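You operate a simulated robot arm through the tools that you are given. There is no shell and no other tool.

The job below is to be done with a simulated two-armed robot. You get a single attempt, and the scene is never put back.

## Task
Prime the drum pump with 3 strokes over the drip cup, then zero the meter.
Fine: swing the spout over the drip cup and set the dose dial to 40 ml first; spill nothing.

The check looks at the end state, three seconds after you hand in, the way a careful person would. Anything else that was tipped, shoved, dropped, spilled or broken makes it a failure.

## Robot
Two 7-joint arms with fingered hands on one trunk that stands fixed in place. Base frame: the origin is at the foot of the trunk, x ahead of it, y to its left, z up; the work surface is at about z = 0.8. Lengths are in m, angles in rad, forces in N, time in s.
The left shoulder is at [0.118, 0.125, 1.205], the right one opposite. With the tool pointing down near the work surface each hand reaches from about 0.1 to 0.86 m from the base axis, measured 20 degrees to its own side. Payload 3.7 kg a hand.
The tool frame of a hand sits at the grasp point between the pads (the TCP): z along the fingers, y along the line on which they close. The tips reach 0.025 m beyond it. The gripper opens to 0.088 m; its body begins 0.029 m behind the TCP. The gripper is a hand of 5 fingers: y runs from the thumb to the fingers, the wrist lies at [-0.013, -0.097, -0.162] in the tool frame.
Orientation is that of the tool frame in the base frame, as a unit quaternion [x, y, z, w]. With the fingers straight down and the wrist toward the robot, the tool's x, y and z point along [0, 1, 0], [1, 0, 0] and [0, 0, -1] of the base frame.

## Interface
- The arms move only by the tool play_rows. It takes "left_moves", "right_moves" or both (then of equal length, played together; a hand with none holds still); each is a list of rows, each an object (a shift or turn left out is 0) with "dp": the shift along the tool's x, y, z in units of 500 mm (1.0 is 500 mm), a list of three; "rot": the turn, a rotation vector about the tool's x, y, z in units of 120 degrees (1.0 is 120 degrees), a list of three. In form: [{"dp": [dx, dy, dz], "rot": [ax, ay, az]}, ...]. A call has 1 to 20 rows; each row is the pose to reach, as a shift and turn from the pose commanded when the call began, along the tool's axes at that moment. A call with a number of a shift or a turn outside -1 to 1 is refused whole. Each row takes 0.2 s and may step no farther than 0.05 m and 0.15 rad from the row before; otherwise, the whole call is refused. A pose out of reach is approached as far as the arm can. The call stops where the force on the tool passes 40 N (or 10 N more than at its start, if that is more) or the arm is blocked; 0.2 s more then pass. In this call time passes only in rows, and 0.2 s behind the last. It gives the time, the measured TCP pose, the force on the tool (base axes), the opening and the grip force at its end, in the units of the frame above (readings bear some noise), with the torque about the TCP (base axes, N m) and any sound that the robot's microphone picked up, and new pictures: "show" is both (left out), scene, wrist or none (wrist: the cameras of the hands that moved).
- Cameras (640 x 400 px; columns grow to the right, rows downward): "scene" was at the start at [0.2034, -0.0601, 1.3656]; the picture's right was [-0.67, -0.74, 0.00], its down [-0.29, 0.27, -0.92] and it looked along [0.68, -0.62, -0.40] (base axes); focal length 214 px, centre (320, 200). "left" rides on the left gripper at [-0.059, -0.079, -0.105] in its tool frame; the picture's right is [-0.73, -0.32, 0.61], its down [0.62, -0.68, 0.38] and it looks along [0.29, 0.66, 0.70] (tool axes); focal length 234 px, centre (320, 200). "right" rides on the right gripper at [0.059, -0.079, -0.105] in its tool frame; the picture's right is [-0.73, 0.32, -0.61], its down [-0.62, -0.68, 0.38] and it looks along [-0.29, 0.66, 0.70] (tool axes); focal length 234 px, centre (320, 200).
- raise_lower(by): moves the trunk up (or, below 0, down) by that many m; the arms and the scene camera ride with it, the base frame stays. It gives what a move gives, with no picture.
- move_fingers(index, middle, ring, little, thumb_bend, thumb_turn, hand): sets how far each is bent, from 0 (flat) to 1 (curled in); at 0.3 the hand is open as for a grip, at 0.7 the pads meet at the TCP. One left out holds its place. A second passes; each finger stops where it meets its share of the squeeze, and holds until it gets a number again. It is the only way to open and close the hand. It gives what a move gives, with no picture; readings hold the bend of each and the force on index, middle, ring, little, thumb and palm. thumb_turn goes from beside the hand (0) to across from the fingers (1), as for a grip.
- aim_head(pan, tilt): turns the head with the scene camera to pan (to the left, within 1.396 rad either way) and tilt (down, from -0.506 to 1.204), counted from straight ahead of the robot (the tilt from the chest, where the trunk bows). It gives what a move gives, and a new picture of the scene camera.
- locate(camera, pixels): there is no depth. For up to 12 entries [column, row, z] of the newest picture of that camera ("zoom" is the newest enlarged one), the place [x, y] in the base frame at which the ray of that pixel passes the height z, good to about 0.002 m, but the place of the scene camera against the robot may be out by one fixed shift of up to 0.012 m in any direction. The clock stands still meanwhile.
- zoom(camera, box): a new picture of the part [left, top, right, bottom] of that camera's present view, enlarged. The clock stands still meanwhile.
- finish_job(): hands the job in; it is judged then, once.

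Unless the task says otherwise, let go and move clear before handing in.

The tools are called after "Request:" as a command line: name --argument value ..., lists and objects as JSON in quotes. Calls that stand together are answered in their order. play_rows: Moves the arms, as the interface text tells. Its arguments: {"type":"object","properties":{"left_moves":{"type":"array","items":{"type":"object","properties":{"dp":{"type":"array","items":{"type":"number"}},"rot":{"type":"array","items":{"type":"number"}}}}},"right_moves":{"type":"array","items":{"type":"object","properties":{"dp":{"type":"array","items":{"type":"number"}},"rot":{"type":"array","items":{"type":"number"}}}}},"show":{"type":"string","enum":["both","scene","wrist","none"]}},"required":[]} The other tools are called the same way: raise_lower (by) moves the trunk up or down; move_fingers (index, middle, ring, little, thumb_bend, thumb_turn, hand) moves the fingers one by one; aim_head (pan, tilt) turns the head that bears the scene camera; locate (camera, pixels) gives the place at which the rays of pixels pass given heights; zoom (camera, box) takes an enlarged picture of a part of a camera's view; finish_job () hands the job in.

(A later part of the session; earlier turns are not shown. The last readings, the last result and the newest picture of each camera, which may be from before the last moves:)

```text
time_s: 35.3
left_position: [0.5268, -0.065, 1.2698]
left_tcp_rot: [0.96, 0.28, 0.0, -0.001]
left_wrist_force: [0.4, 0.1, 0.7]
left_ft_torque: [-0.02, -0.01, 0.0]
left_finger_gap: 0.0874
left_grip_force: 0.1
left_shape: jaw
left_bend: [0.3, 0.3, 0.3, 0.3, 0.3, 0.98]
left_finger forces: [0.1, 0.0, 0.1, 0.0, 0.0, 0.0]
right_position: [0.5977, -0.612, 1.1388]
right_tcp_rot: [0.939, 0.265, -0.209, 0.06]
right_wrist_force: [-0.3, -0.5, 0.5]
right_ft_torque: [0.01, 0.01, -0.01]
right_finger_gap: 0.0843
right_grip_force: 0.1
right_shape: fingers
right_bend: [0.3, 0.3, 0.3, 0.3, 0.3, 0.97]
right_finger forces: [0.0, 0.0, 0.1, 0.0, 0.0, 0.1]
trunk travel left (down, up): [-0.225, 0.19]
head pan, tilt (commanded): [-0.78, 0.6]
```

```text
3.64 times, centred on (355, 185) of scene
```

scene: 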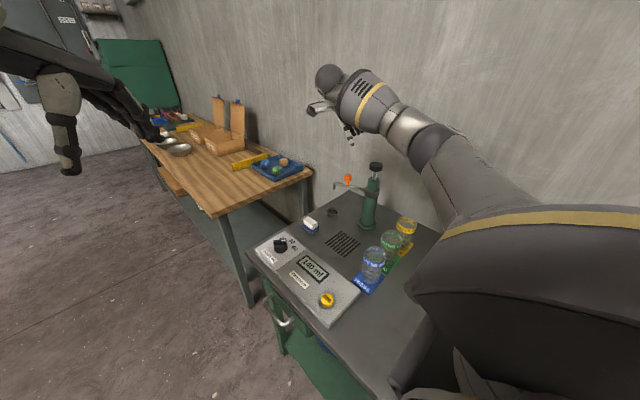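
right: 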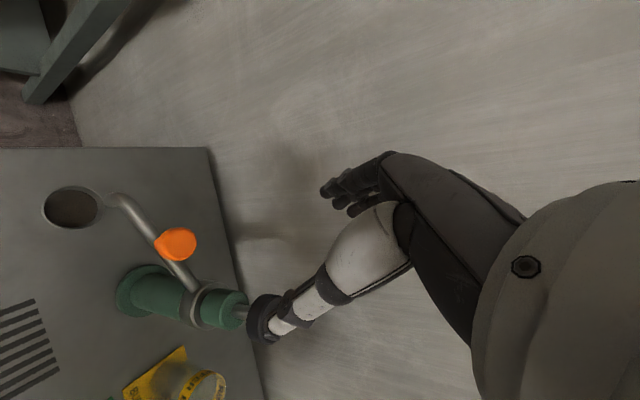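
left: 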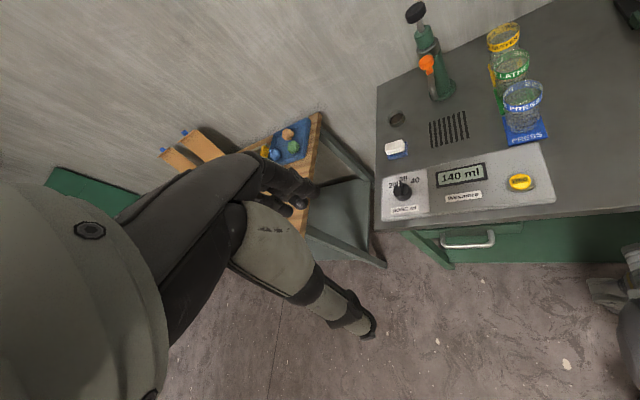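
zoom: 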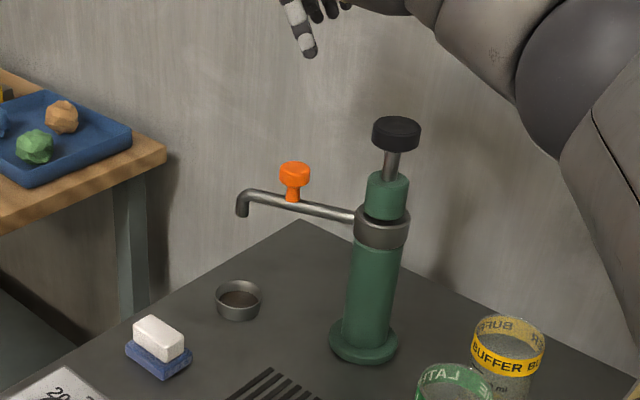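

The spout is free, and in both views its tip sits on the vertical line above the cup's centre. Next come the pump strokes: I'll level the hand and turn it so the spout runs between thumb and fingers, then bring it above the pump knob at (0.510, -0.636).

Request:
play_rows --right_moves '[{"dp": [-0.026, -0.008, 0.012], "rot": [0.0026, 0.0347, 0.0118]}, {"dp": [-0.053, -0.017, 0.024], "rot": [0.0051, 0.0694, 0.0236]}, {"dp": [-0.079, -0.025, 0.037], "rot": [0.0077, 0.1042, 0.0354]}, {"dp": [-0.105, -0.033, 0.049], "rot": [0.0103, 0.1389, 0.0472]}, {"dp": [-0.131, -0.042, 0.061], "rot": [0.0128, 0.1736, 0.059]}, {"dp": [-0.1576, -0.0502, 0.0734], "rot": [0.0154, 0.2083, 0.0708]}]' --show "both"

Request:
zoom --camera "left" --box '[360, 0, 480, 130]'

Request:
zoom --camera "scene" --box '[310, 90, 430, 200]'

Request:
zoom --camera "right" --box '[100, 120, 440, 380]'

```text
time_s: 36.7
left_position: [0.5269, -0.0652, 1.2699]
left_tcp_rot: [0.96, 0.278, 0.0, 0.0]
left_wrist_force: [0.7, -0.1, 0.2]
left_ft_torque: [0.03, -0.02, 0.01]
left_finger_gap: 0.0877
left_grip_force: 0.1
left_shape: jaw
left_bend: [0.3, 0.3, 0.3, 0.3, 0.3, 0.98]
left_finger forces: [0.0, 0.0, 0.0, 0.0, 0.0, 0.1]
right_position: [0.5111, -0.6343, 1.1357]
right_tcp_rot: [0.98, 0.2, 0.002, 0.0]
right_wrist_force: [-0.1, 0.4, -0.8]
right_ft_torque: [0.0, 0.02, 0.02]
right_finger_gap: 0.0843
right_grip_force: 0.0
right_shape: fingers
right_bend: [0.3, 0.3, 0.3, 0.3, 0.3, 0.97]
right_finger forces: [0.1, 0.0, 0.0, 0.0, 0.1, 0.0]
trunk travel left (down, up): [-0.225, 0.19]
head pan, tilt (commanded): [-0.78, 0.6]
```

scene: 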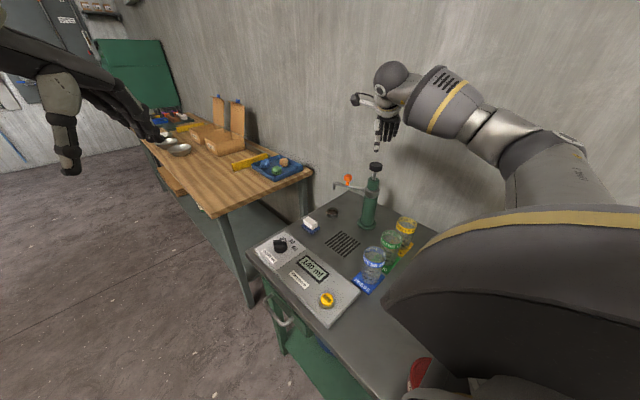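
right: 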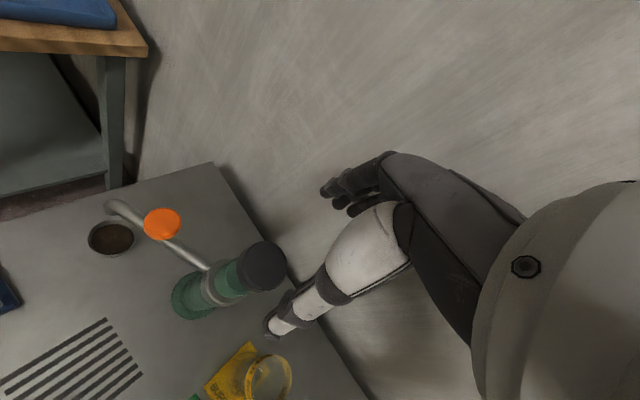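

```text
3.08 times, centred on (420, 65) of left
```

zoom: 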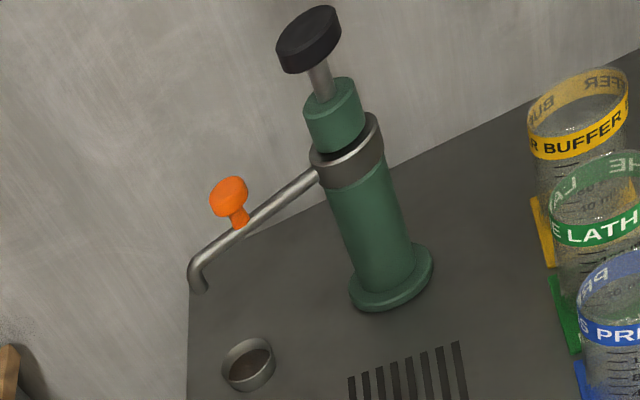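

```text
3.64 times, centred on (370, 145) of scene
```

zoom: 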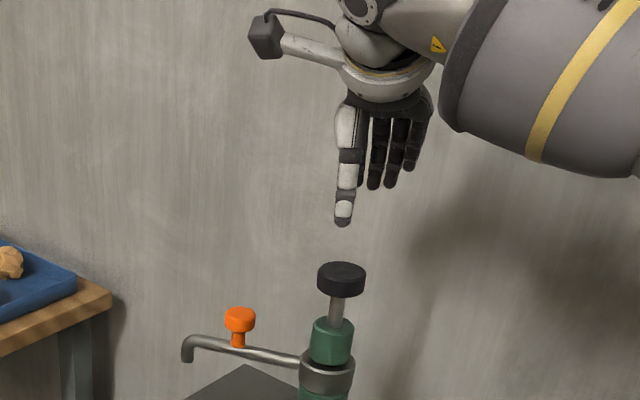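

```text
1.54 times, centred on (270, 250) of right
```

zoom: 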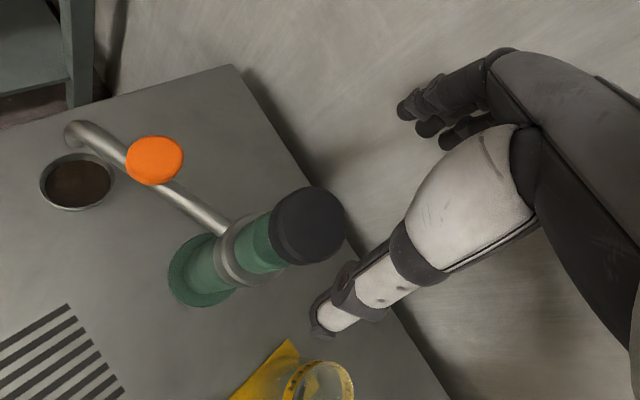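

The hand is upright above the knob, and projecting the knob's vertical passes midway between thumb and fingers. I'll lower so the fingers straddle the knob, stopping before palm contact.

Request:
play_rows --right_moves '[{"dp": [0, 0, 0.05]}, {"dp": [0, 0, 0.1]}, {"dp": [0, 0, 0.14]}, {"dp": [0, 0, 0.18]}]' --show "both"

Request:
zoom --camera "left" --box '[360, 0, 480, 130]'

Request:
zoom --camera "scene" --box '[320, 120, 430, 220]'

Request:
zoom --camera "right" --box '[140, 140, 440, 360]'

```text
time_s: 37.7
left_position: [0.5267, -0.0652, 1.2693]
left_tcp_rot: [0.96, 0.279, 0.0, 0.0]
left_wrist_force: [-0.2, -0.1, -0.3]
left_ft_torque: [-0.04, -0.03, 0.04]
left_finger_gap: 0.0875
left_grip_force: 0.1
left_shape: jaw
left_bend: [0.3, 0.3, 0.3, 0.3, 0.3, 0.98]
left_finger forces: [0.0, 0.0, 0.1, 0.0, 0.1, 0.1]
right_position: [0.5102, -0.6347, 1.0456]
right_tcp_rot: [0.98, 0.2, 0.0, 0.001]
right_wrist_force: [0.7, 0.1, 0.7]
right_ft_torque: [0.01, 0.02, 0.01]
right_finger_gap: 0.0845
right_grip_force: 0.0
right_shape: fingers
right_bend: [0.3, 0.3, 0.3, 0.3, 0.3, 0.97]
right_finger forces: [0.1, 0.0, 0.0, 0.0, 0.0, 0.0]
trunk travel left (down, up): [-0.225, 0.19]
head pan, tilt (commanded): [-0.78, 0.6]
```

scene: 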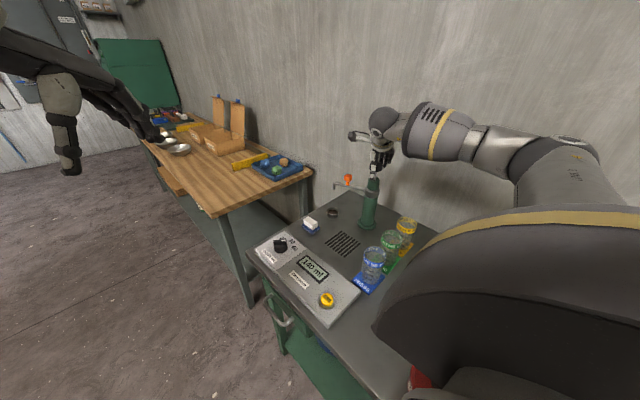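
right: 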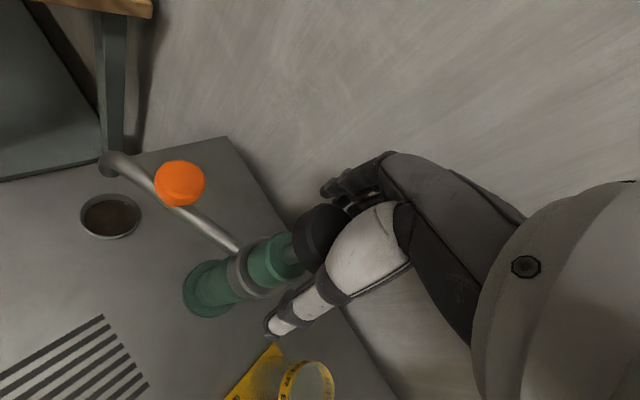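

```text
3.08 times, centred on (420, 65) of left
```

zoom: 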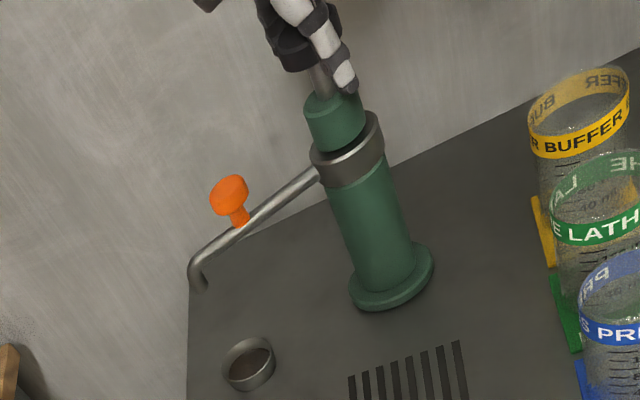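

```text
4.00 times, centred on (375, 170) of scene
```

zoom: 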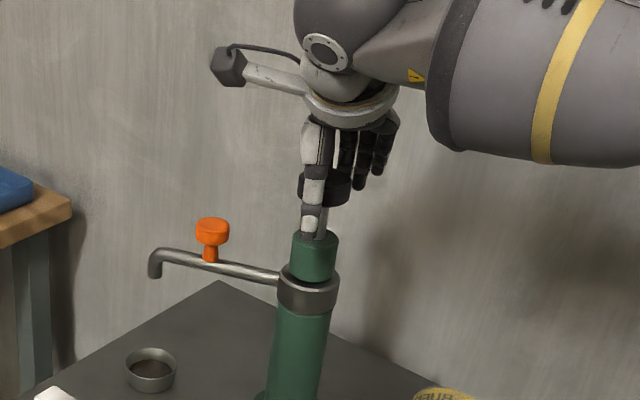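

```text
1.82 times, centred on (290, 250) of right
```

zoom: 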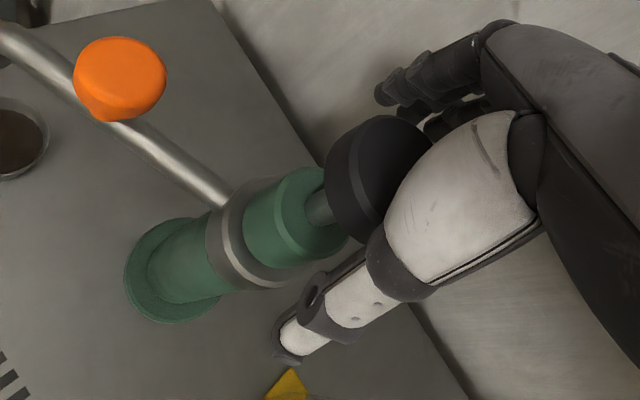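

The knob sits centred between thumb and fingers. I'll lower slowly until the palm meets the knob top, watching the force.

Request:
play_rows --right_moves '[{"dp": [0, 0, 0.012]}, {"dp": [0, 0, 0.024]}, {"dp": [0, 0, 0.036]}, {"dp": [0, 0, 0.046]}, {"dp": [0, 0, 0.056]}]' --show "scene"

Request:
zoom --camera "scene" --box '[320, 120, 430, 220]'

Request:
zoom --camera "right" --box '[140, 140, 440, 360]'

```text
time_s: 38.9
left_position: [0.5275, -0.0653, 1.2695]
left_tcp_rot: [0.96, 0.279, 0.0, 0.0]
left_wrist_force: [-0.4, 0.4, 0.0]
left_ft_torque: [0.02, -0.01, 0.01]
left_finger_gap: 0.0879
left_grip_force: 0.1
left_shape: jaw
left_bend: [0.3, 0.3, 0.3, 0.3, 0.3, 0.98]
left_finger forces: [0.0, 0.0, 0.0, 0.1, 0.0, 0.0]
right_position: [0.5108, -0.6345, 1.0187]
right_tcp_rot: [0.98, 0.2, 0.002, 0.0]
right_wrist_force: [-0.1, 0.2, 0.1]
right_ft_torque: [-0.03, -0.01, 0.01]
right_finger_gap: 0.084
right_grip_force: 0.1
right_shape: fingers
right_bend: [0.3, 0.3, 0.3, 0.3, 0.3, 0.97]
right_finger forces: [0.0, 0.0, 0.0, 0.0, 0.0, 0.0]
trunk travel left (down, up): [-0.225, 0.19]
head pan, tilt (commanded): [-0.78, 0.6]
```

scene: 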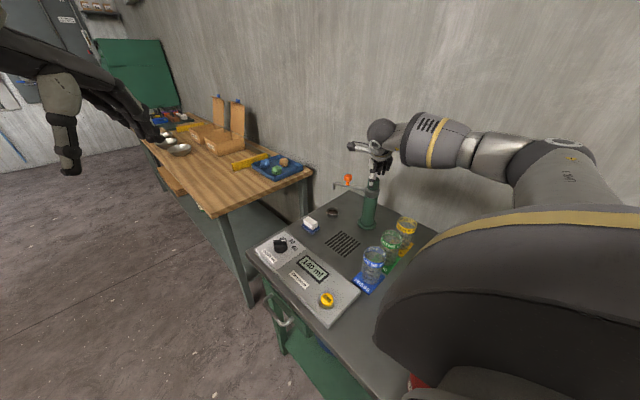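

```text
4.00 times, centred on (375, 170) of scene
```

zoom: 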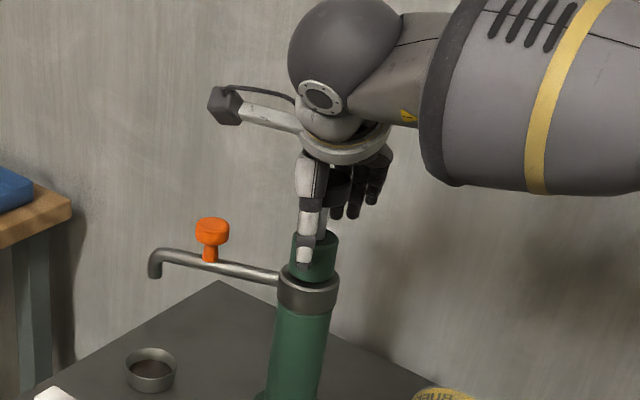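

```text
1.82 times, centred on (290, 250) of right
```

zoom: 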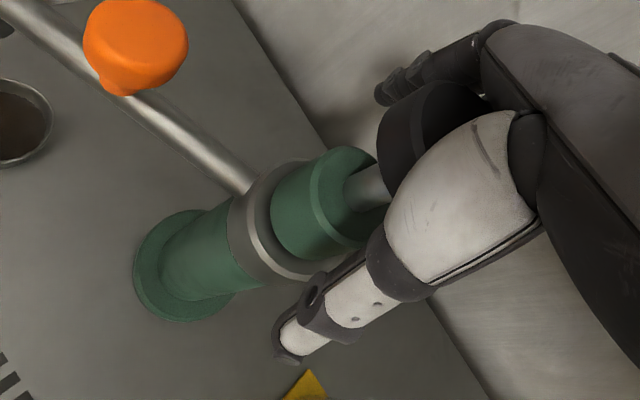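

There's no contact yet and the knob is moving up into the palm. I'll continue down in small steps.

Request:
play_rows --right_moves '[{"dp": [0, 0, 0.006]}, {"dp": [0, 0, 0.012]}, {"dp": [0, 0, 0.018]}, {"dp": [0, 0, 0.024]}]' --show "none"

Request:
zoom --camera "scene" --box '[320, 120, 430, 220]'

Request:
zoom --camera "right" --box '[140, 140, 440, 360]'

```text
time_s: 39.9
left_position: [0.5271, -0.0646, 1.2699]
left_tcp_rot: [0.96, 0.279, 0.0, 0.0]
left_wrist_force: [-0.6, 0.1, -0.8]
left_ft_torque: [0.03, 0.0, 0.01]
left_finger_gap: 0.0876
left_grip_force: 0.1
left_shape: jaw
left_bend: [0.3, 0.3, 0.3, 0.3, 0.3, 0.98]
left_finger forces: [0.0, 0.0, 0.0, 0.1, 0.1, 0.0]
right_position: [0.5118, -0.635, 1.0072]
right_tcp_rot: [0.98, 0.199, 0.001, 0.001]
right_wrist_force: [-0.1, 2.0, 2.6]
right_ft_torque: [0.02, 0.02, -0.01]
right_finger_gap: 0.0846
right_grip_force: 1.2
right_shape: fingers
right_bend: [0.3, 0.3, 0.3, 0.3, 0.3, 0.97]
right_finger forces: [0.3, 0.1, 0.1, 0.0, 2.3, 0.0]
trunk travel left (down, up): [-0.225, 0.19]
head pan, tilt (commanded): [-0.78, 0.6]
```

```text
4.00 times, centred on (375, 170) of scene
```

zoom: 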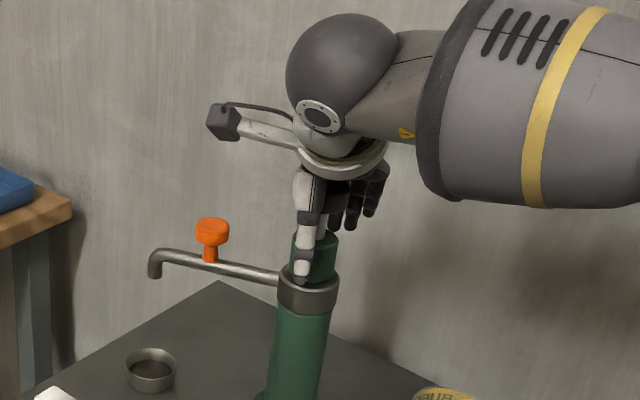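

```text
1.82 times, centred on (290, 250) of right
```

zoom: 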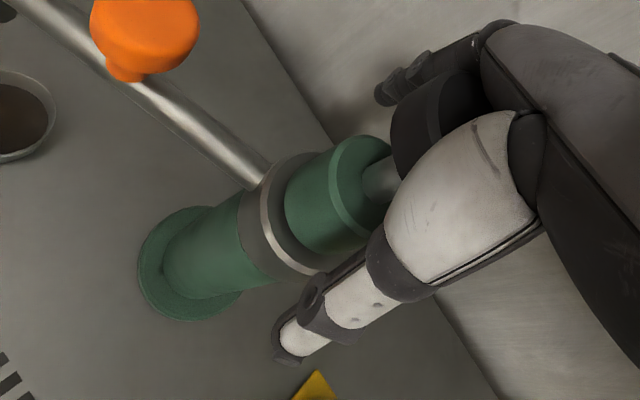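

The knob is now touching the thumb's root (2.3 N on the thumb, none on the palm), so the gap narrows near the palm. I'll open the hand wider so the palm can bear on the knob.

Request:
move_fingers --hand "right" --index 0.12 --middle 0.12 --ring 0.12 --little 0.12 --thumb_bend 0.08

Request:
zoom --camera "scene" --box '[320, 120, 430, 220]'

Request:
zoom --camera "right" --box '[140, 140, 440, 360]'

Request:
zoom --camera "left" --box '[360, 0, 480, 130]'

```text
time_s: 40.9
left_position: [0.5278, -0.0643, 1.269]
left_tcp_rot: [0.96, 0.279, 0.0, -0.001]
left_wrist_force: [0.7, 0.3, -0.6]
left_ft_torque: [0.01, 0.02, -0.02]
left_finger_gap: 0.0876
left_grip_force: 0.1
left_shape: jaw
left_bend: [0.3, 0.3, 0.3, 0.3, 0.3, 0.98]
left_finger forces: [0.0, 0.0, 0.0, 0.0, 0.0, 0.0]
right_position: [0.5097, -0.6329, 1.0069]
right_tcp_rot: [0.98, 0.199, 0.001, 0.0]
right_wrist_force: [0.0, 1.0, 1.4]
right_ft_torque: [-0.03, 0.04, 0.03]
right_finger_gap: 0.1186
right_grip_force: 1.0
right_shape: fingers
right_bend: [0.12, 0.12, 0.12, 0.12, 0.08, 0.97]
right_finger forces: [0.0, 0.0, 0.0, 0.1, 1.9, 0.2]
trunk travel left (down, up): [-0.225, 0.19]
head pan, tilt (commanded): [-0.78, 0.6]
```

```text
4.00 times, centred on (375, 170) of scene
```

zoom: 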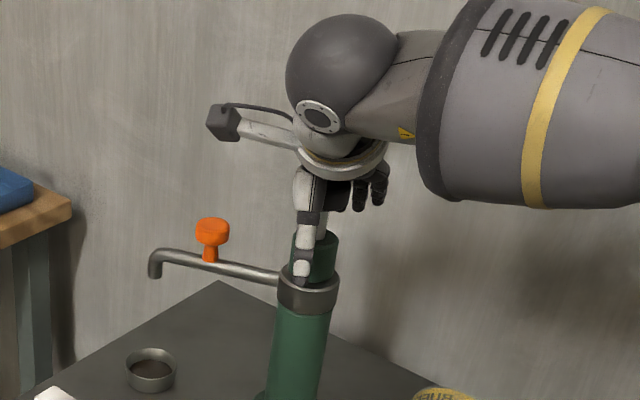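

```text
1.82 times, centred on (290, 250) of right
```

zoom: 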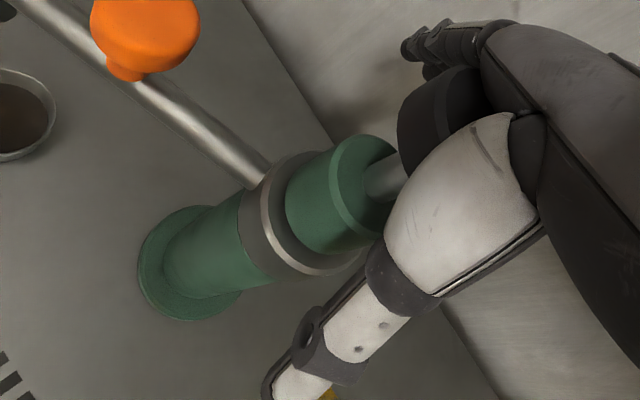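

```text
3.08 times, centred on (420, 65) of left
```

zoom: 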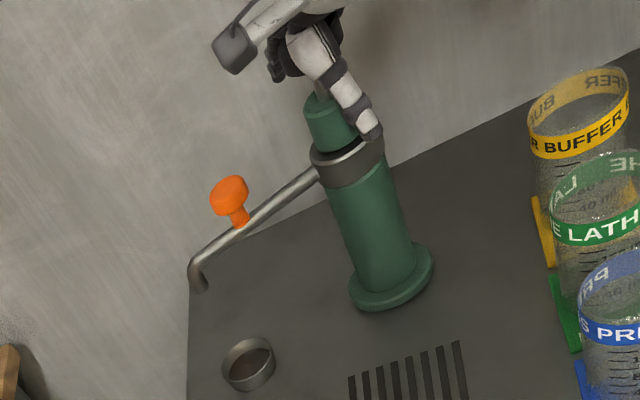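

The thumb's root still leans on the knob, so I'll shift the hand 7 mm toward the thumb side to centre the palm on it, then press down gently.

Request:
play_rows --right_moves '[{"dp": [0, -0.007, -0.004]}, {"dp": [0, -0.014, -0.004]}, {"dp": [0, -0.014, 0.004]}, {"dp": [0, -0.014, 0.01]}]' --show "none"

Request:
zoom --camera "scene" --box '[320, 120, 430, 220]'

Request:
zoom --camera "right" --box '[140, 140, 440, 360]'

```text
time_s: 41.9
left_position: [0.528, -0.0674, 1.268]
left_tcp_rot: [0.96, 0.279, -0.001, -0.001]
left_wrist_force: [-0.2, -0.7, 0.5]
left_ft_torque: [-0.02, -0.01, -0.04]
left_finger_gap: 0.0877
left_grip_force: 0.0
left_shape: jaw
left_bend: [0.3, 0.3, 0.3, 0.3, 0.3, 0.98]
left_finger forces: [0.1, 0.0, 0.0, 0.1, 0.1, 0.1]
right_position: [0.5085, -0.6305, 1.0017]
right_tcp_rot: [0.98, 0.199, 0.001, 0.0]
right_wrist_force: [8.0, -13.4, 3.8]
right_ft_torque: [0.5, 0.29, -0.02]
right_finger_gap: 0.1197
right_grip_force: 6.5
right_shape: fingers
right_bend: [0.11, 0.12, 0.12, 0.12, 0.08, 0.97]
right_finger forces: [13.1, 0.8, 0.0, 0.0, 0.0, 0.0]
trunk travel left (down, up): [-0.225, 0.19]
head pan, tilt (commanded): [-0.78, 0.6]
```

```text
4.00 times, centred on (375, 170) of scene
```

zoom: 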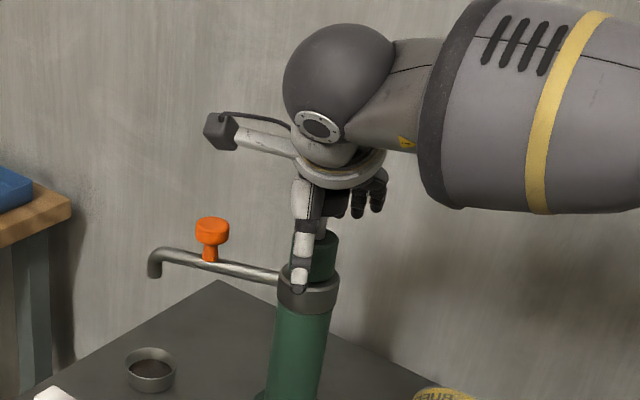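

```text
1.82 times, centred on (290, 250) of right
```

zoom: 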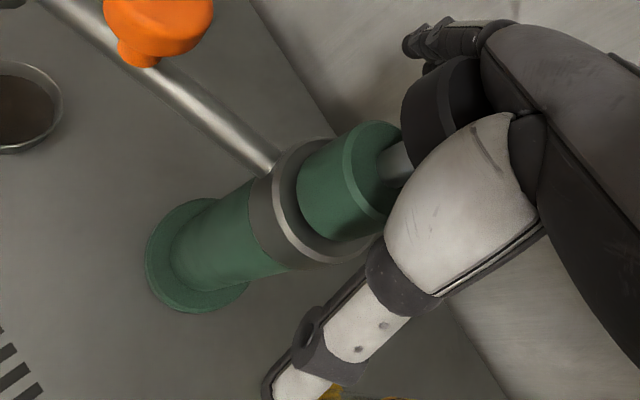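

The index root now presses sideways with 13 N, so the knob is too wide for this web of the hand. I'll back off and rise, then press with a closed fist instead.

Request:
play_rows --right_moves '[{"dp": [0, 0.008, 0]}, {"dp": [0, 0.009, -0.02]}, {"dp": [0, 0.009, -0.06]}, {"dp": [0, 0.009, -0.12]}, {"dp": [0, 0.009, -0.2]}, {"dp": [0, 0.009, -0.28]}]' --show "scene"

Request:
move_fingers --hand "right" --index 1.0 --middle 1.0 --ring 1.0 --little 1.0 --thumb_bend 0.3 --thumb_turn 0.0

Request:
zoom --camera "scene" --box '[320, 90, 430, 200]'

Request:
zoom --camera "right" --box '[100, 100, 500, 380]'

Request:
zoom --camera "left" --box '[340, 0, 500, 130]'

```text
time_s: 43.3
left_position: [0.5269, -0.0643, 1.2692]
left_tcp_rot: [0.96, 0.279, 0.0, 0.0]
left_wrist_force: [1.4, -0.6, 0.6]
left_ft_torque: [-0.01, -0.01, 0.0]
left_finger_gap: 0.0874
left_grip_force: 0.1
left_shape: jaw
left_bend: [0.3, 0.3, 0.3, 0.3, 0.3, 0.98]
left_finger forces: [0.0, 0.1, 0.1, 0.1, 0.1, 0.1]
right_position: [0.5102, -0.6301, 1.143]
right_tcp_rot: [0.98, 0.2, 0.001, 0.0]
right_wrist_force: [0.2, 0.0, -0.6]
right_ft_torque: [-0.02, 0.0, 0.0]
right_finger_gap: 0.1188
right_grip_force: 0.0
right_shape: fingers
right_bend: [0.12, 0.12, 0.12, 0.12, 0.08, 0.97]
right_finger forces: [0.1, 0.0, 0.1, 0.1, 0.0, 0.0]
trunk travel left (down, up): [-0.225, 0.19]
head pan, tilt (commanded): [-0.78, 0.6]
```

scene: 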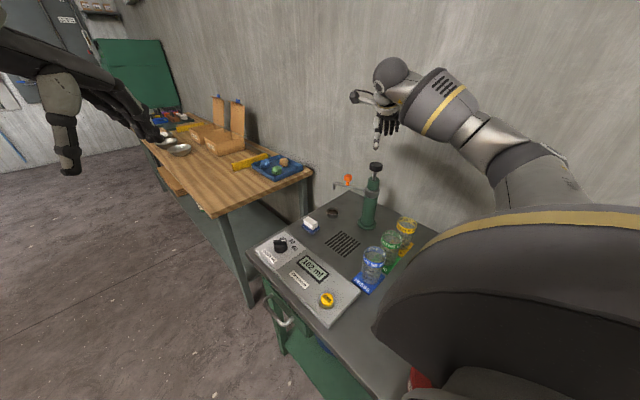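

```text
time_s: 44.3
left_position: [0.5271, -0.0643, 1.2689]
left_tcp_rot: [0.96, 0.279, 0.0, 0.0]
left_wrist_force: [0.7, 0.6, -0.2]
left_ft_torque: [0.0, -0.01, 0.02]
left_finger_gap: 0.0876
left_grip_force: 0.0
left_shape: jaw
left_bend: [0.3, 0.3, 0.3, 0.3, 0.3, 0.98]
left_finger forces: [0.0, 0.0, 0.1, 0.1, 0.0, 0.0]
right_position: [0.5113, -0.6301, 1.1422]
right_tcp_rot: [0.98, 0.2, 0.001, 0.0]
right_wrist_force: [-0.3, 0.6, 0.8]
right_ft_torque: [-0.02, -0.02, 0.07]
right_finger_gap: 0.0759
right_grip_force: 0.0
right_shape: fingers
right_bend: [1.0, 1.0, 1.0, 1.0, 0.3, 0.0]
right_finger forces: [0.1, 0.0, 0.0, 0.0, 0.0, 0.0]
trunk travel left (down, up): [-0.225, 0.19]
head pan, tilt (commanded): [-0.78, 0.6]
```

```text
3.64 times, centred on (375, 145) of scene
```

zoom: 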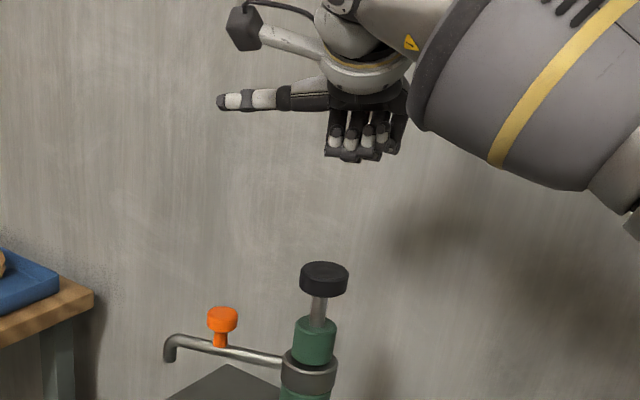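

```text
1.43 times, centred on (300, 240) of right
```

zoom: 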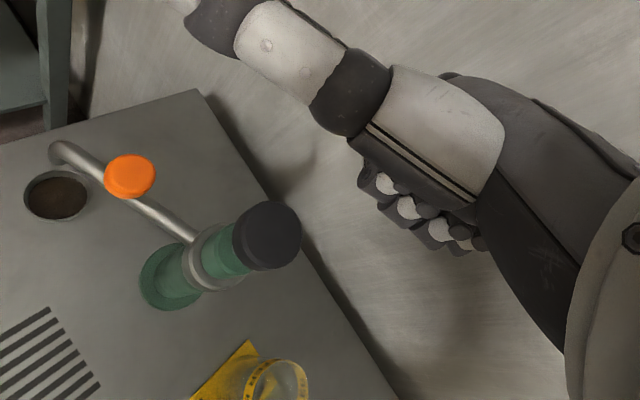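

```text
3.08 times, centred on (420, 65) of left
```

zoom: 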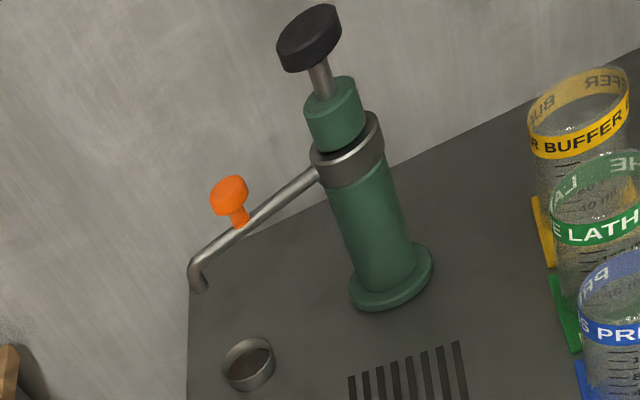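

The meter display may have changed, so I'll zoom in on it.

Request:
zoom --camera "scene" --box '[285, 245, 345, 305]'

Request:
zoom --camera "left" --box '[370, 90, 540, 220]'

Request:
zoom --camera "right" --box '[100, 140, 220, 260]'

```text
6.67 times, centred on (315, 275) of scene
```

zoom: 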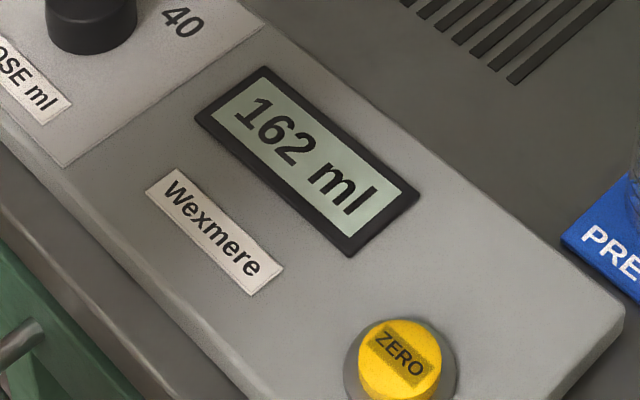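

```text
3.08 times, centred on (455, 155) of left
```

zoom: 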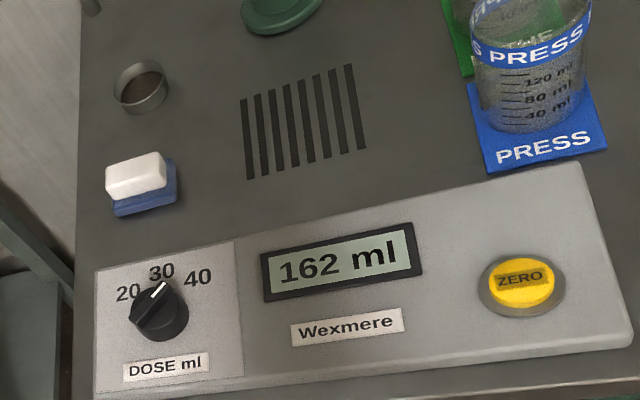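

```text
3.33 times, centred on (160, 200) of right
```

zoom: 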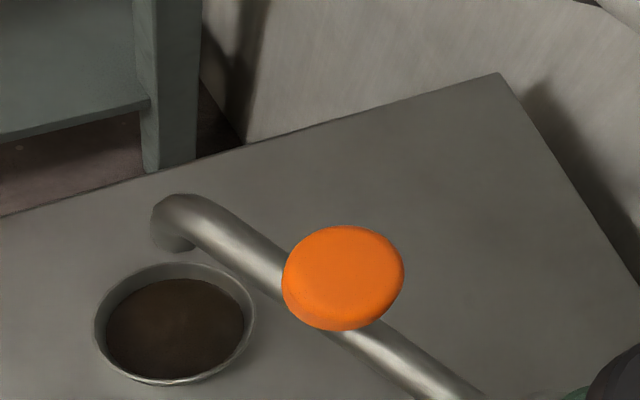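

The meter rose from 140 to 162 ml, so that attempt partly pressed the plunger. It has sprung back up, and the fluid went into the cup with nothing on the table. The pump is springy with a light force, so I'll press three proper strokes with the fist, first placing the fist over the knob just above contact.

Request:
play_rows --right_moves '[{"dp": [0.01, -0.01, 0.04]}, {"dp": [0.019, -0.02, 0.09]}, {"dp": [0.019, -0.02, 0.135]}, {"dp": [0.019, -0.02, 0.165]}]' --show "both"

Request:
zoom --camera "scene" --box '[320, 110, 430, 220]'

Request:
zoom --camera "left" --box '[340, 0, 500, 130]'

Request:
zoom --camera "right" --box '[140, 100, 460, 340]'

```text
time_s: 45.3
left_position: [0.5284, -0.0656, 1.2697]
left_tcp_rot: [0.96, 0.279, -0.001, 0.0]
left_wrist_force: [0.2, -1.1, 0.0]
left_ft_torque: [0.03, 0.01, -0.01]
left_finger_gap: 0.0875
left_grip_force: 0.1
left_shape: jaw
left_bend: [0.3, 0.3, 0.3, 0.3, 0.3, 0.98]
left_finger forces: [0.0, 0.1, 0.0, 0.1, 0.0, 0.0]
right_position: [0.5167, -0.6184, 1.0595]
right_tcp_rot: [0.98, 0.2, 0.0, 0.0]
right_wrist_force: [0.5, 0.2, 0.1]
right_ft_torque: [0.02, -0.01, 0.03]
right_finger_gap: 0.0758
right_grip_force: 0.1
right_shape: fingers
right_bend: [1.0, 1.0, 1.0, 1.0, 0.3, 0.0]
right_finger forces: [0.0, 0.0, 0.0, 0.1, 0.0, 0.0]
trunk travel left (down, up): [-0.225, 0.19]
head pan, tilt (commanded): [-0.78, 0.6]
```

scene: 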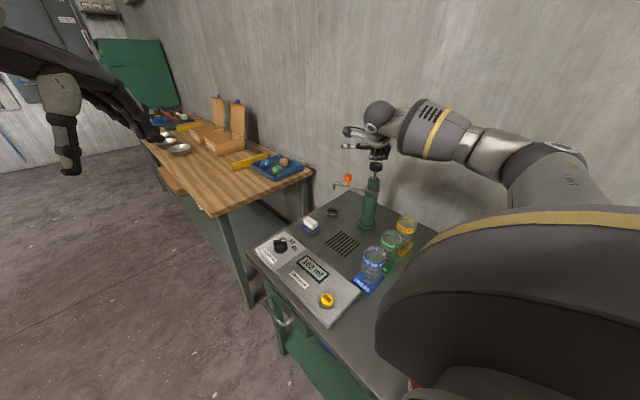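
right: 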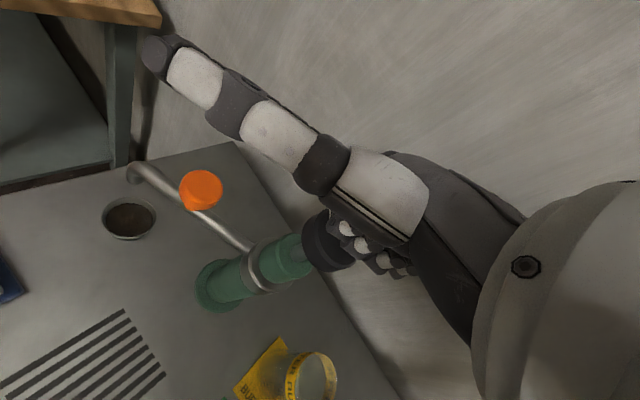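

```text
3.64 times, centred on (375, 165) of scene
```

zoom: 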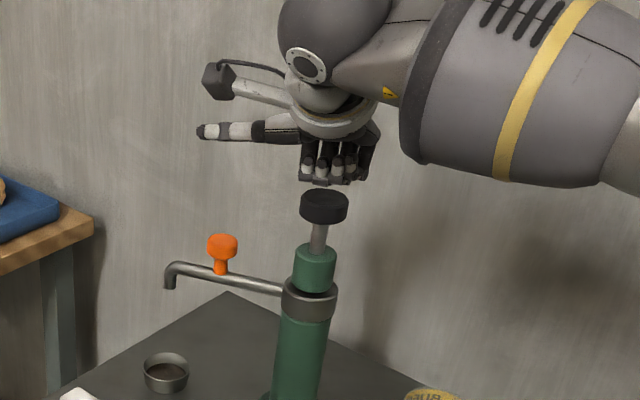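

```text
3.08 times, centred on (420, 65) of left
```

zoom: 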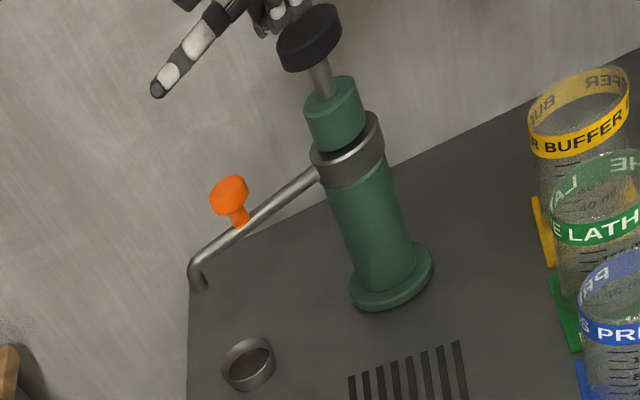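

```text
1.67 times, centred on (300, 220) of right
```

zoom: 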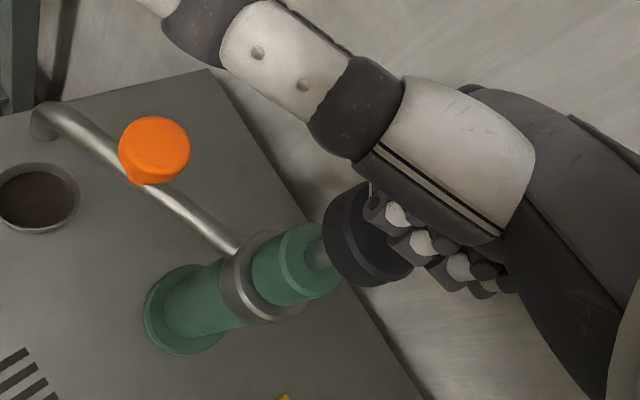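

The fist is centred just above the knob. I'll press down smoothly about 30 mm of travel first and read the force.

Request:
play_rows --right_moves '[{"dp": [0, 0, 0.012]}, {"dp": [0, 0, 0.024]}, {"dp": [0, 0, 0.036]}, {"dp": [0, 0, 0.048]}, {"dp": [0, 0, 0.06]}]' --show "scene"

Request:
zoom --camera "scene" --box '[320, 110, 430, 220]'

Request:
zoom --camera "left" --box '[370, 0, 530, 220]'

```text
time_s: 46.5
left_position: [0.5281, -0.0655, 1.2695]
left_tcp_rot: [0.96, 0.279, 0.001, 0.0]
left_wrist_force: [0.2, 0.2, -0.3]
left_ft_torque: [-0.03, -0.03, 0.01]
left_finger_gap: 0.0875
left_grip_force: 0.1
left_shape: jaw
left_bend: [0.3, 0.3, 0.3, 0.3, 0.3, 0.98]
left_finger forces: [0.1, 0.0, 0.0, 0.0, 0.1, 0.0]
right_position: [0.5149, -0.6195, 1.0316]
right_tcp_rot: [0.98, 0.199, 0.003, 0.0]
right_wrist_force: [2.3, -1.2, 7.1]
right_ft_torque: [-0.14, 0.0, 0.05]
right_finger_gap: 0.0756
right_grip_force: 3.8
right_shape: fingers
right_bend: [1.0, 1.0, 1.0, 1.0, 0.3, 0.0]
right_finger forces: [0.0, 7.2, 0.1, 0.1, 0.1, 0.1]
trunk travel left (down, up): [-0.225, 0.19]
head pan, tilt (commanded): [-0.78, 0.6]
```

scene: 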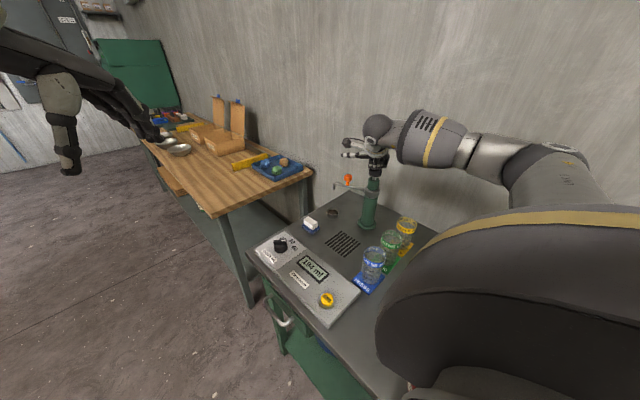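

```text
3.64 times, centred on (375, 165) of scene
```

zoom: 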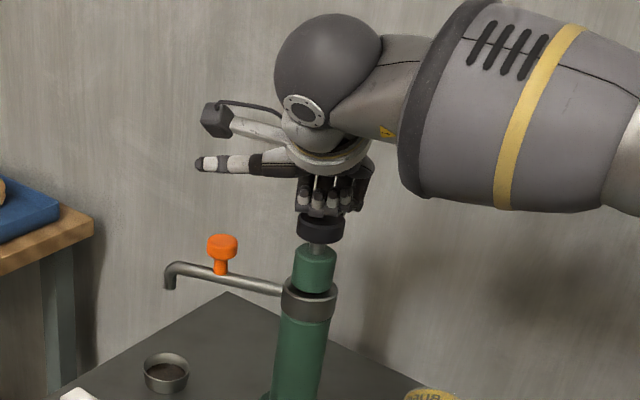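

```text
1.82 times, centred on (450, 110) of left
```

zoom: 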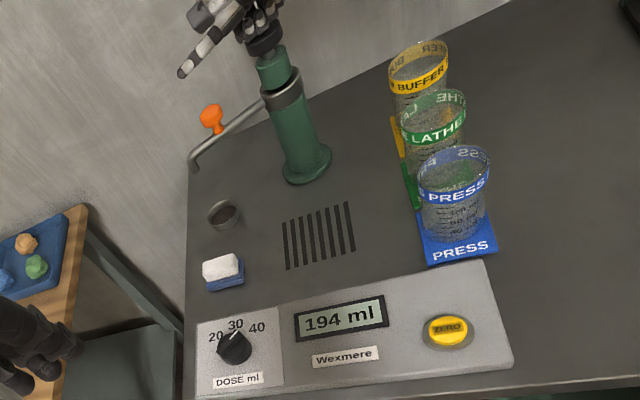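

The meter shows 194 ml (32 of 40 ml) with a 7 N push, so about 6 mm of travel remains. I'll press on to the bottom in 2 mm steps.

Request:
play_rows --right_moves '[{"dp": [0, 0, 0.005]}, {"dp": [0, 0, 0.01]}, {"dp": [0, 0, 0.015]}]' --show "none"

Request:
zoom --camera "left" --box '[370, 0, 530, 220]'

Request:
zoom --camera "scene" --box '[320, 110, 430, 220]'

```text
time_s: 47.3
left_position: [0.5271, -0.0654, 1.2702]
left_tcp_rot: [0.96, 0.279, 0.0, 0.001]
left_wrist_force: [0.2, -0.2, -0.5]
left_ft_torque: [0.05, -0.01, 0.01]
left_finger_gap: 0.0875
left_grip_force: 0.1
left_shape: jaw
left_bend: [0.3, 0.3, 0.3, 0.3, 0.3, 0.98]
left_finger forces: [0.1, 0.0, 0.0, 0.0, 0.0, 0.0]
right_position: [0.5154, -0.6182, 1.0238]
right_tcp_rot: [0.98, 0.199, 0.002, 0.001]
right_wrist_force: [4.3, -2.2, 13.2]
right_ft_torque: [-0.28, -0.02, 0.09]
right_finger_gap: 0.0759
right_grip_force: 6.9
right_shape: fingers
right_bend: [1.0, 1.0, 1.0, 1.0, 0.3, 0.0]
right_finger forces: [0.1, 13.5, 0.1, 0.0, 0.1, 0.0]
trunk travel left (down, up): [-0.225, 0.19]
head pan, tilt (commanded): [-0.78, 0.6]
```

```text
1.82 times, centred on (450, 110) of left
```

zoom: 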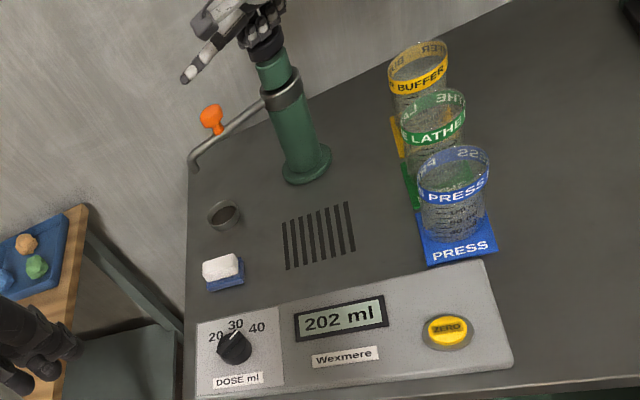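

```text
3.64 times, centred on (375, 165) of scene
```

zoom: 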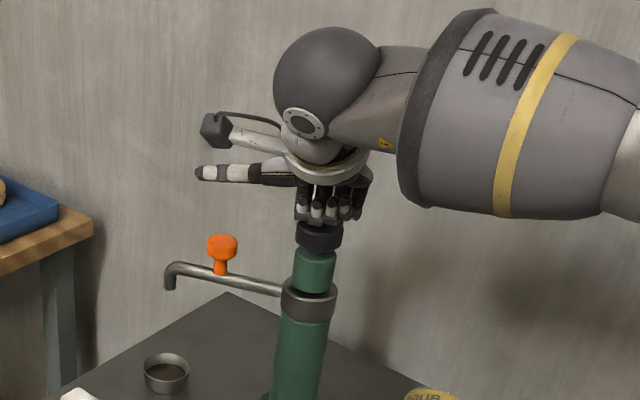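

The meter reads 202 ml, so stroke one delivered exactly 40 ml with the knob at the bottom. I'll rise clear of the knob so it springs back fully.

Request:
play_rows --right_moves '[{"dp": [0, 0, -0.015]}, {"dp": [0, 0, -0.035]}, {"dp": [0, 0, -0.055]}, {"dp": [0, 0, -0.075]}, {"dp": [0, 0, -0.087]}, {"dp": [0, 0, -0.087]}, {"dp": [0, 0, -0.087]}]' --show "none"

Request:
zoom --camera "scene" --box '[320, 110, 430, 220]'

Request:
zoom --camera "left" --box '[370, 0, 530, 220]'

```text
time_s: 48.9
left_position: [0.5271, -0.0647, 1.2693]
left_tcp_rot: [0.96, 0.279, 0.0, -0.001]
left_wrist_force: [-0.2, 0.0, 0.0]
left_ft_torque: [0.01, -0.02, -0.04]
left_finger_gap: 0.0877
left_grip_force: 0.1
left_shape: jaw
left_bend: [0.3, 0.3, 0.3, 0.3, 0.3, 0.98]
left_finger forces: [0.0, 0.1, 0.1, 0.0, 0.1, 0.0]
right_position: [0.5145, -0.619, 1.0658]
right_tcp_rot: [0.98, 0.199, 0.001, -0.001]
right_wrist_force: [-0.5, 0.2, 0.2]
right_ft_torque: [-0.04, -0.02, 0.03]
right_finger_gap: 0.0759
right_grip_force: 0.0
right_shape: fingers
right_bend: [1.0, 1.0, 1.0, 1.0, 0.3, 0.0]
right_finger forces: [0.1, 0.0, 0.0, 0.1, 0.1, 0.0]
trunk travel left (down, up): [-0.225, 0.19]
head pan, tilt (commanded): [-0.78, 0.6]
```

```text
3.64 times, centred on (375, 165) of scene
```

zoom: 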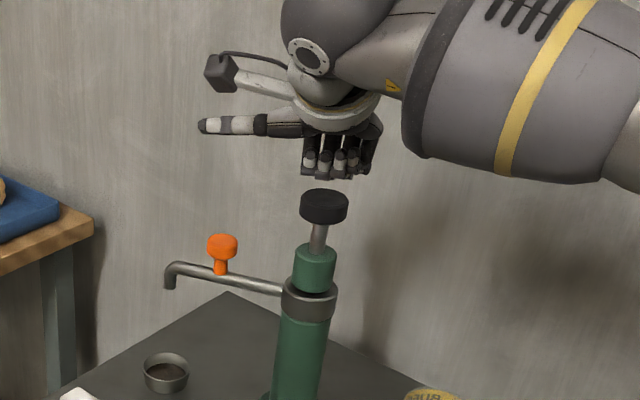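

```text
1.82 times, centred on (450, 110) of left
```

zoom: 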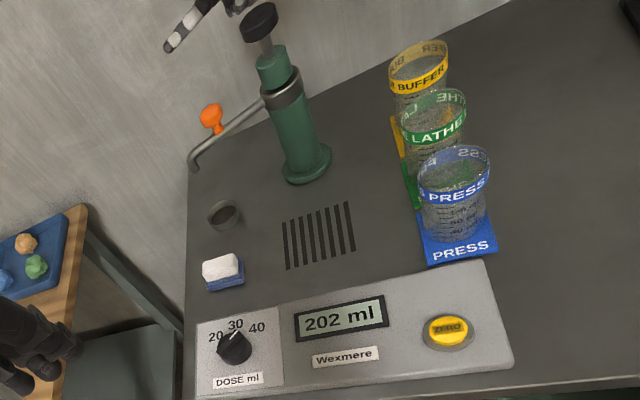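

The knob sprang back fully and the meter holds at 202. Now stroke two: I'll press down to the same depth.

Request:
play_rows --right_moves '[{"dp": [0, 0, 0.014]}, {"dp": [0, 0, 0.028]}, {"dp": [0, 0, 0.042]}, {"dp": [0, 0, 0.054]}, {"dp": [0, 0, 0.066]}, {"dp": [0, 0, 0.076]}, {"dp": [0, 0, 0.084]}, {"dp": [0, 0, 0.089]}]' --show "none"

Request:
zoom --camera "left" --box '[370, 0, 530, 220]'

Request:
zoom --camera "scene" --box '[320, 110, 430, 220]'

```text
time_s: 50.7
left_position: [0.5263, -0.0637, 1.2702]
left_tcp_rot: [0.96, 0.279, 0.001, 0.001]
left_wrist_force: [-0.6, -0.1, -0.2]
left_ft_torque: [0.01, 0.0, 0.02]
left_finger_gap: 0.0873
left_grip_force: 0.1
left_shape: jaw
left_bend: [0.3, 0.3, 0.3, 0.3, 0.3, 0.98]
left_finger forces: [0.0, 0.0, 0.1, 0.0, 0.0, 0.0]
right_position: [0.5145, -0.6194, 1.0231]
right_tcp_rot: [0.98, 0.199, 0.003, 0.003]
right_wrist_force: [0.1, -3.0, 19.0]
right_ft_torque: [-0.39, 0.03, 0.0]
right_finger_gap: 0.0757
right_grip_force: 10.1
right_shape: fingers
right_bend: [1.0, 1.0, 1.0, 1.0, 0.3, 0.0]
right_finger forces: [0.1, 19.0, 0.0, 0.0, 0.0, 0.1]
trunk travel left (down, up): [-0.225, 0.19]
head pan, tilt (commanded): [-0.78, 0.6]
```

```text
1.82 times, centred on (450, 110) of left
```

zoom: 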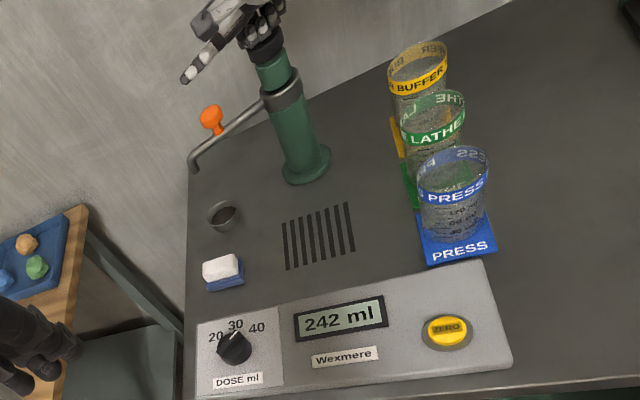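

```text
3.64 times, centred on (375, 165) of scene
```

zoom: 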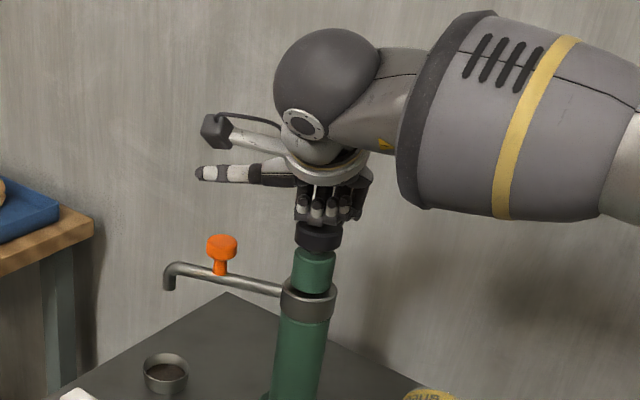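

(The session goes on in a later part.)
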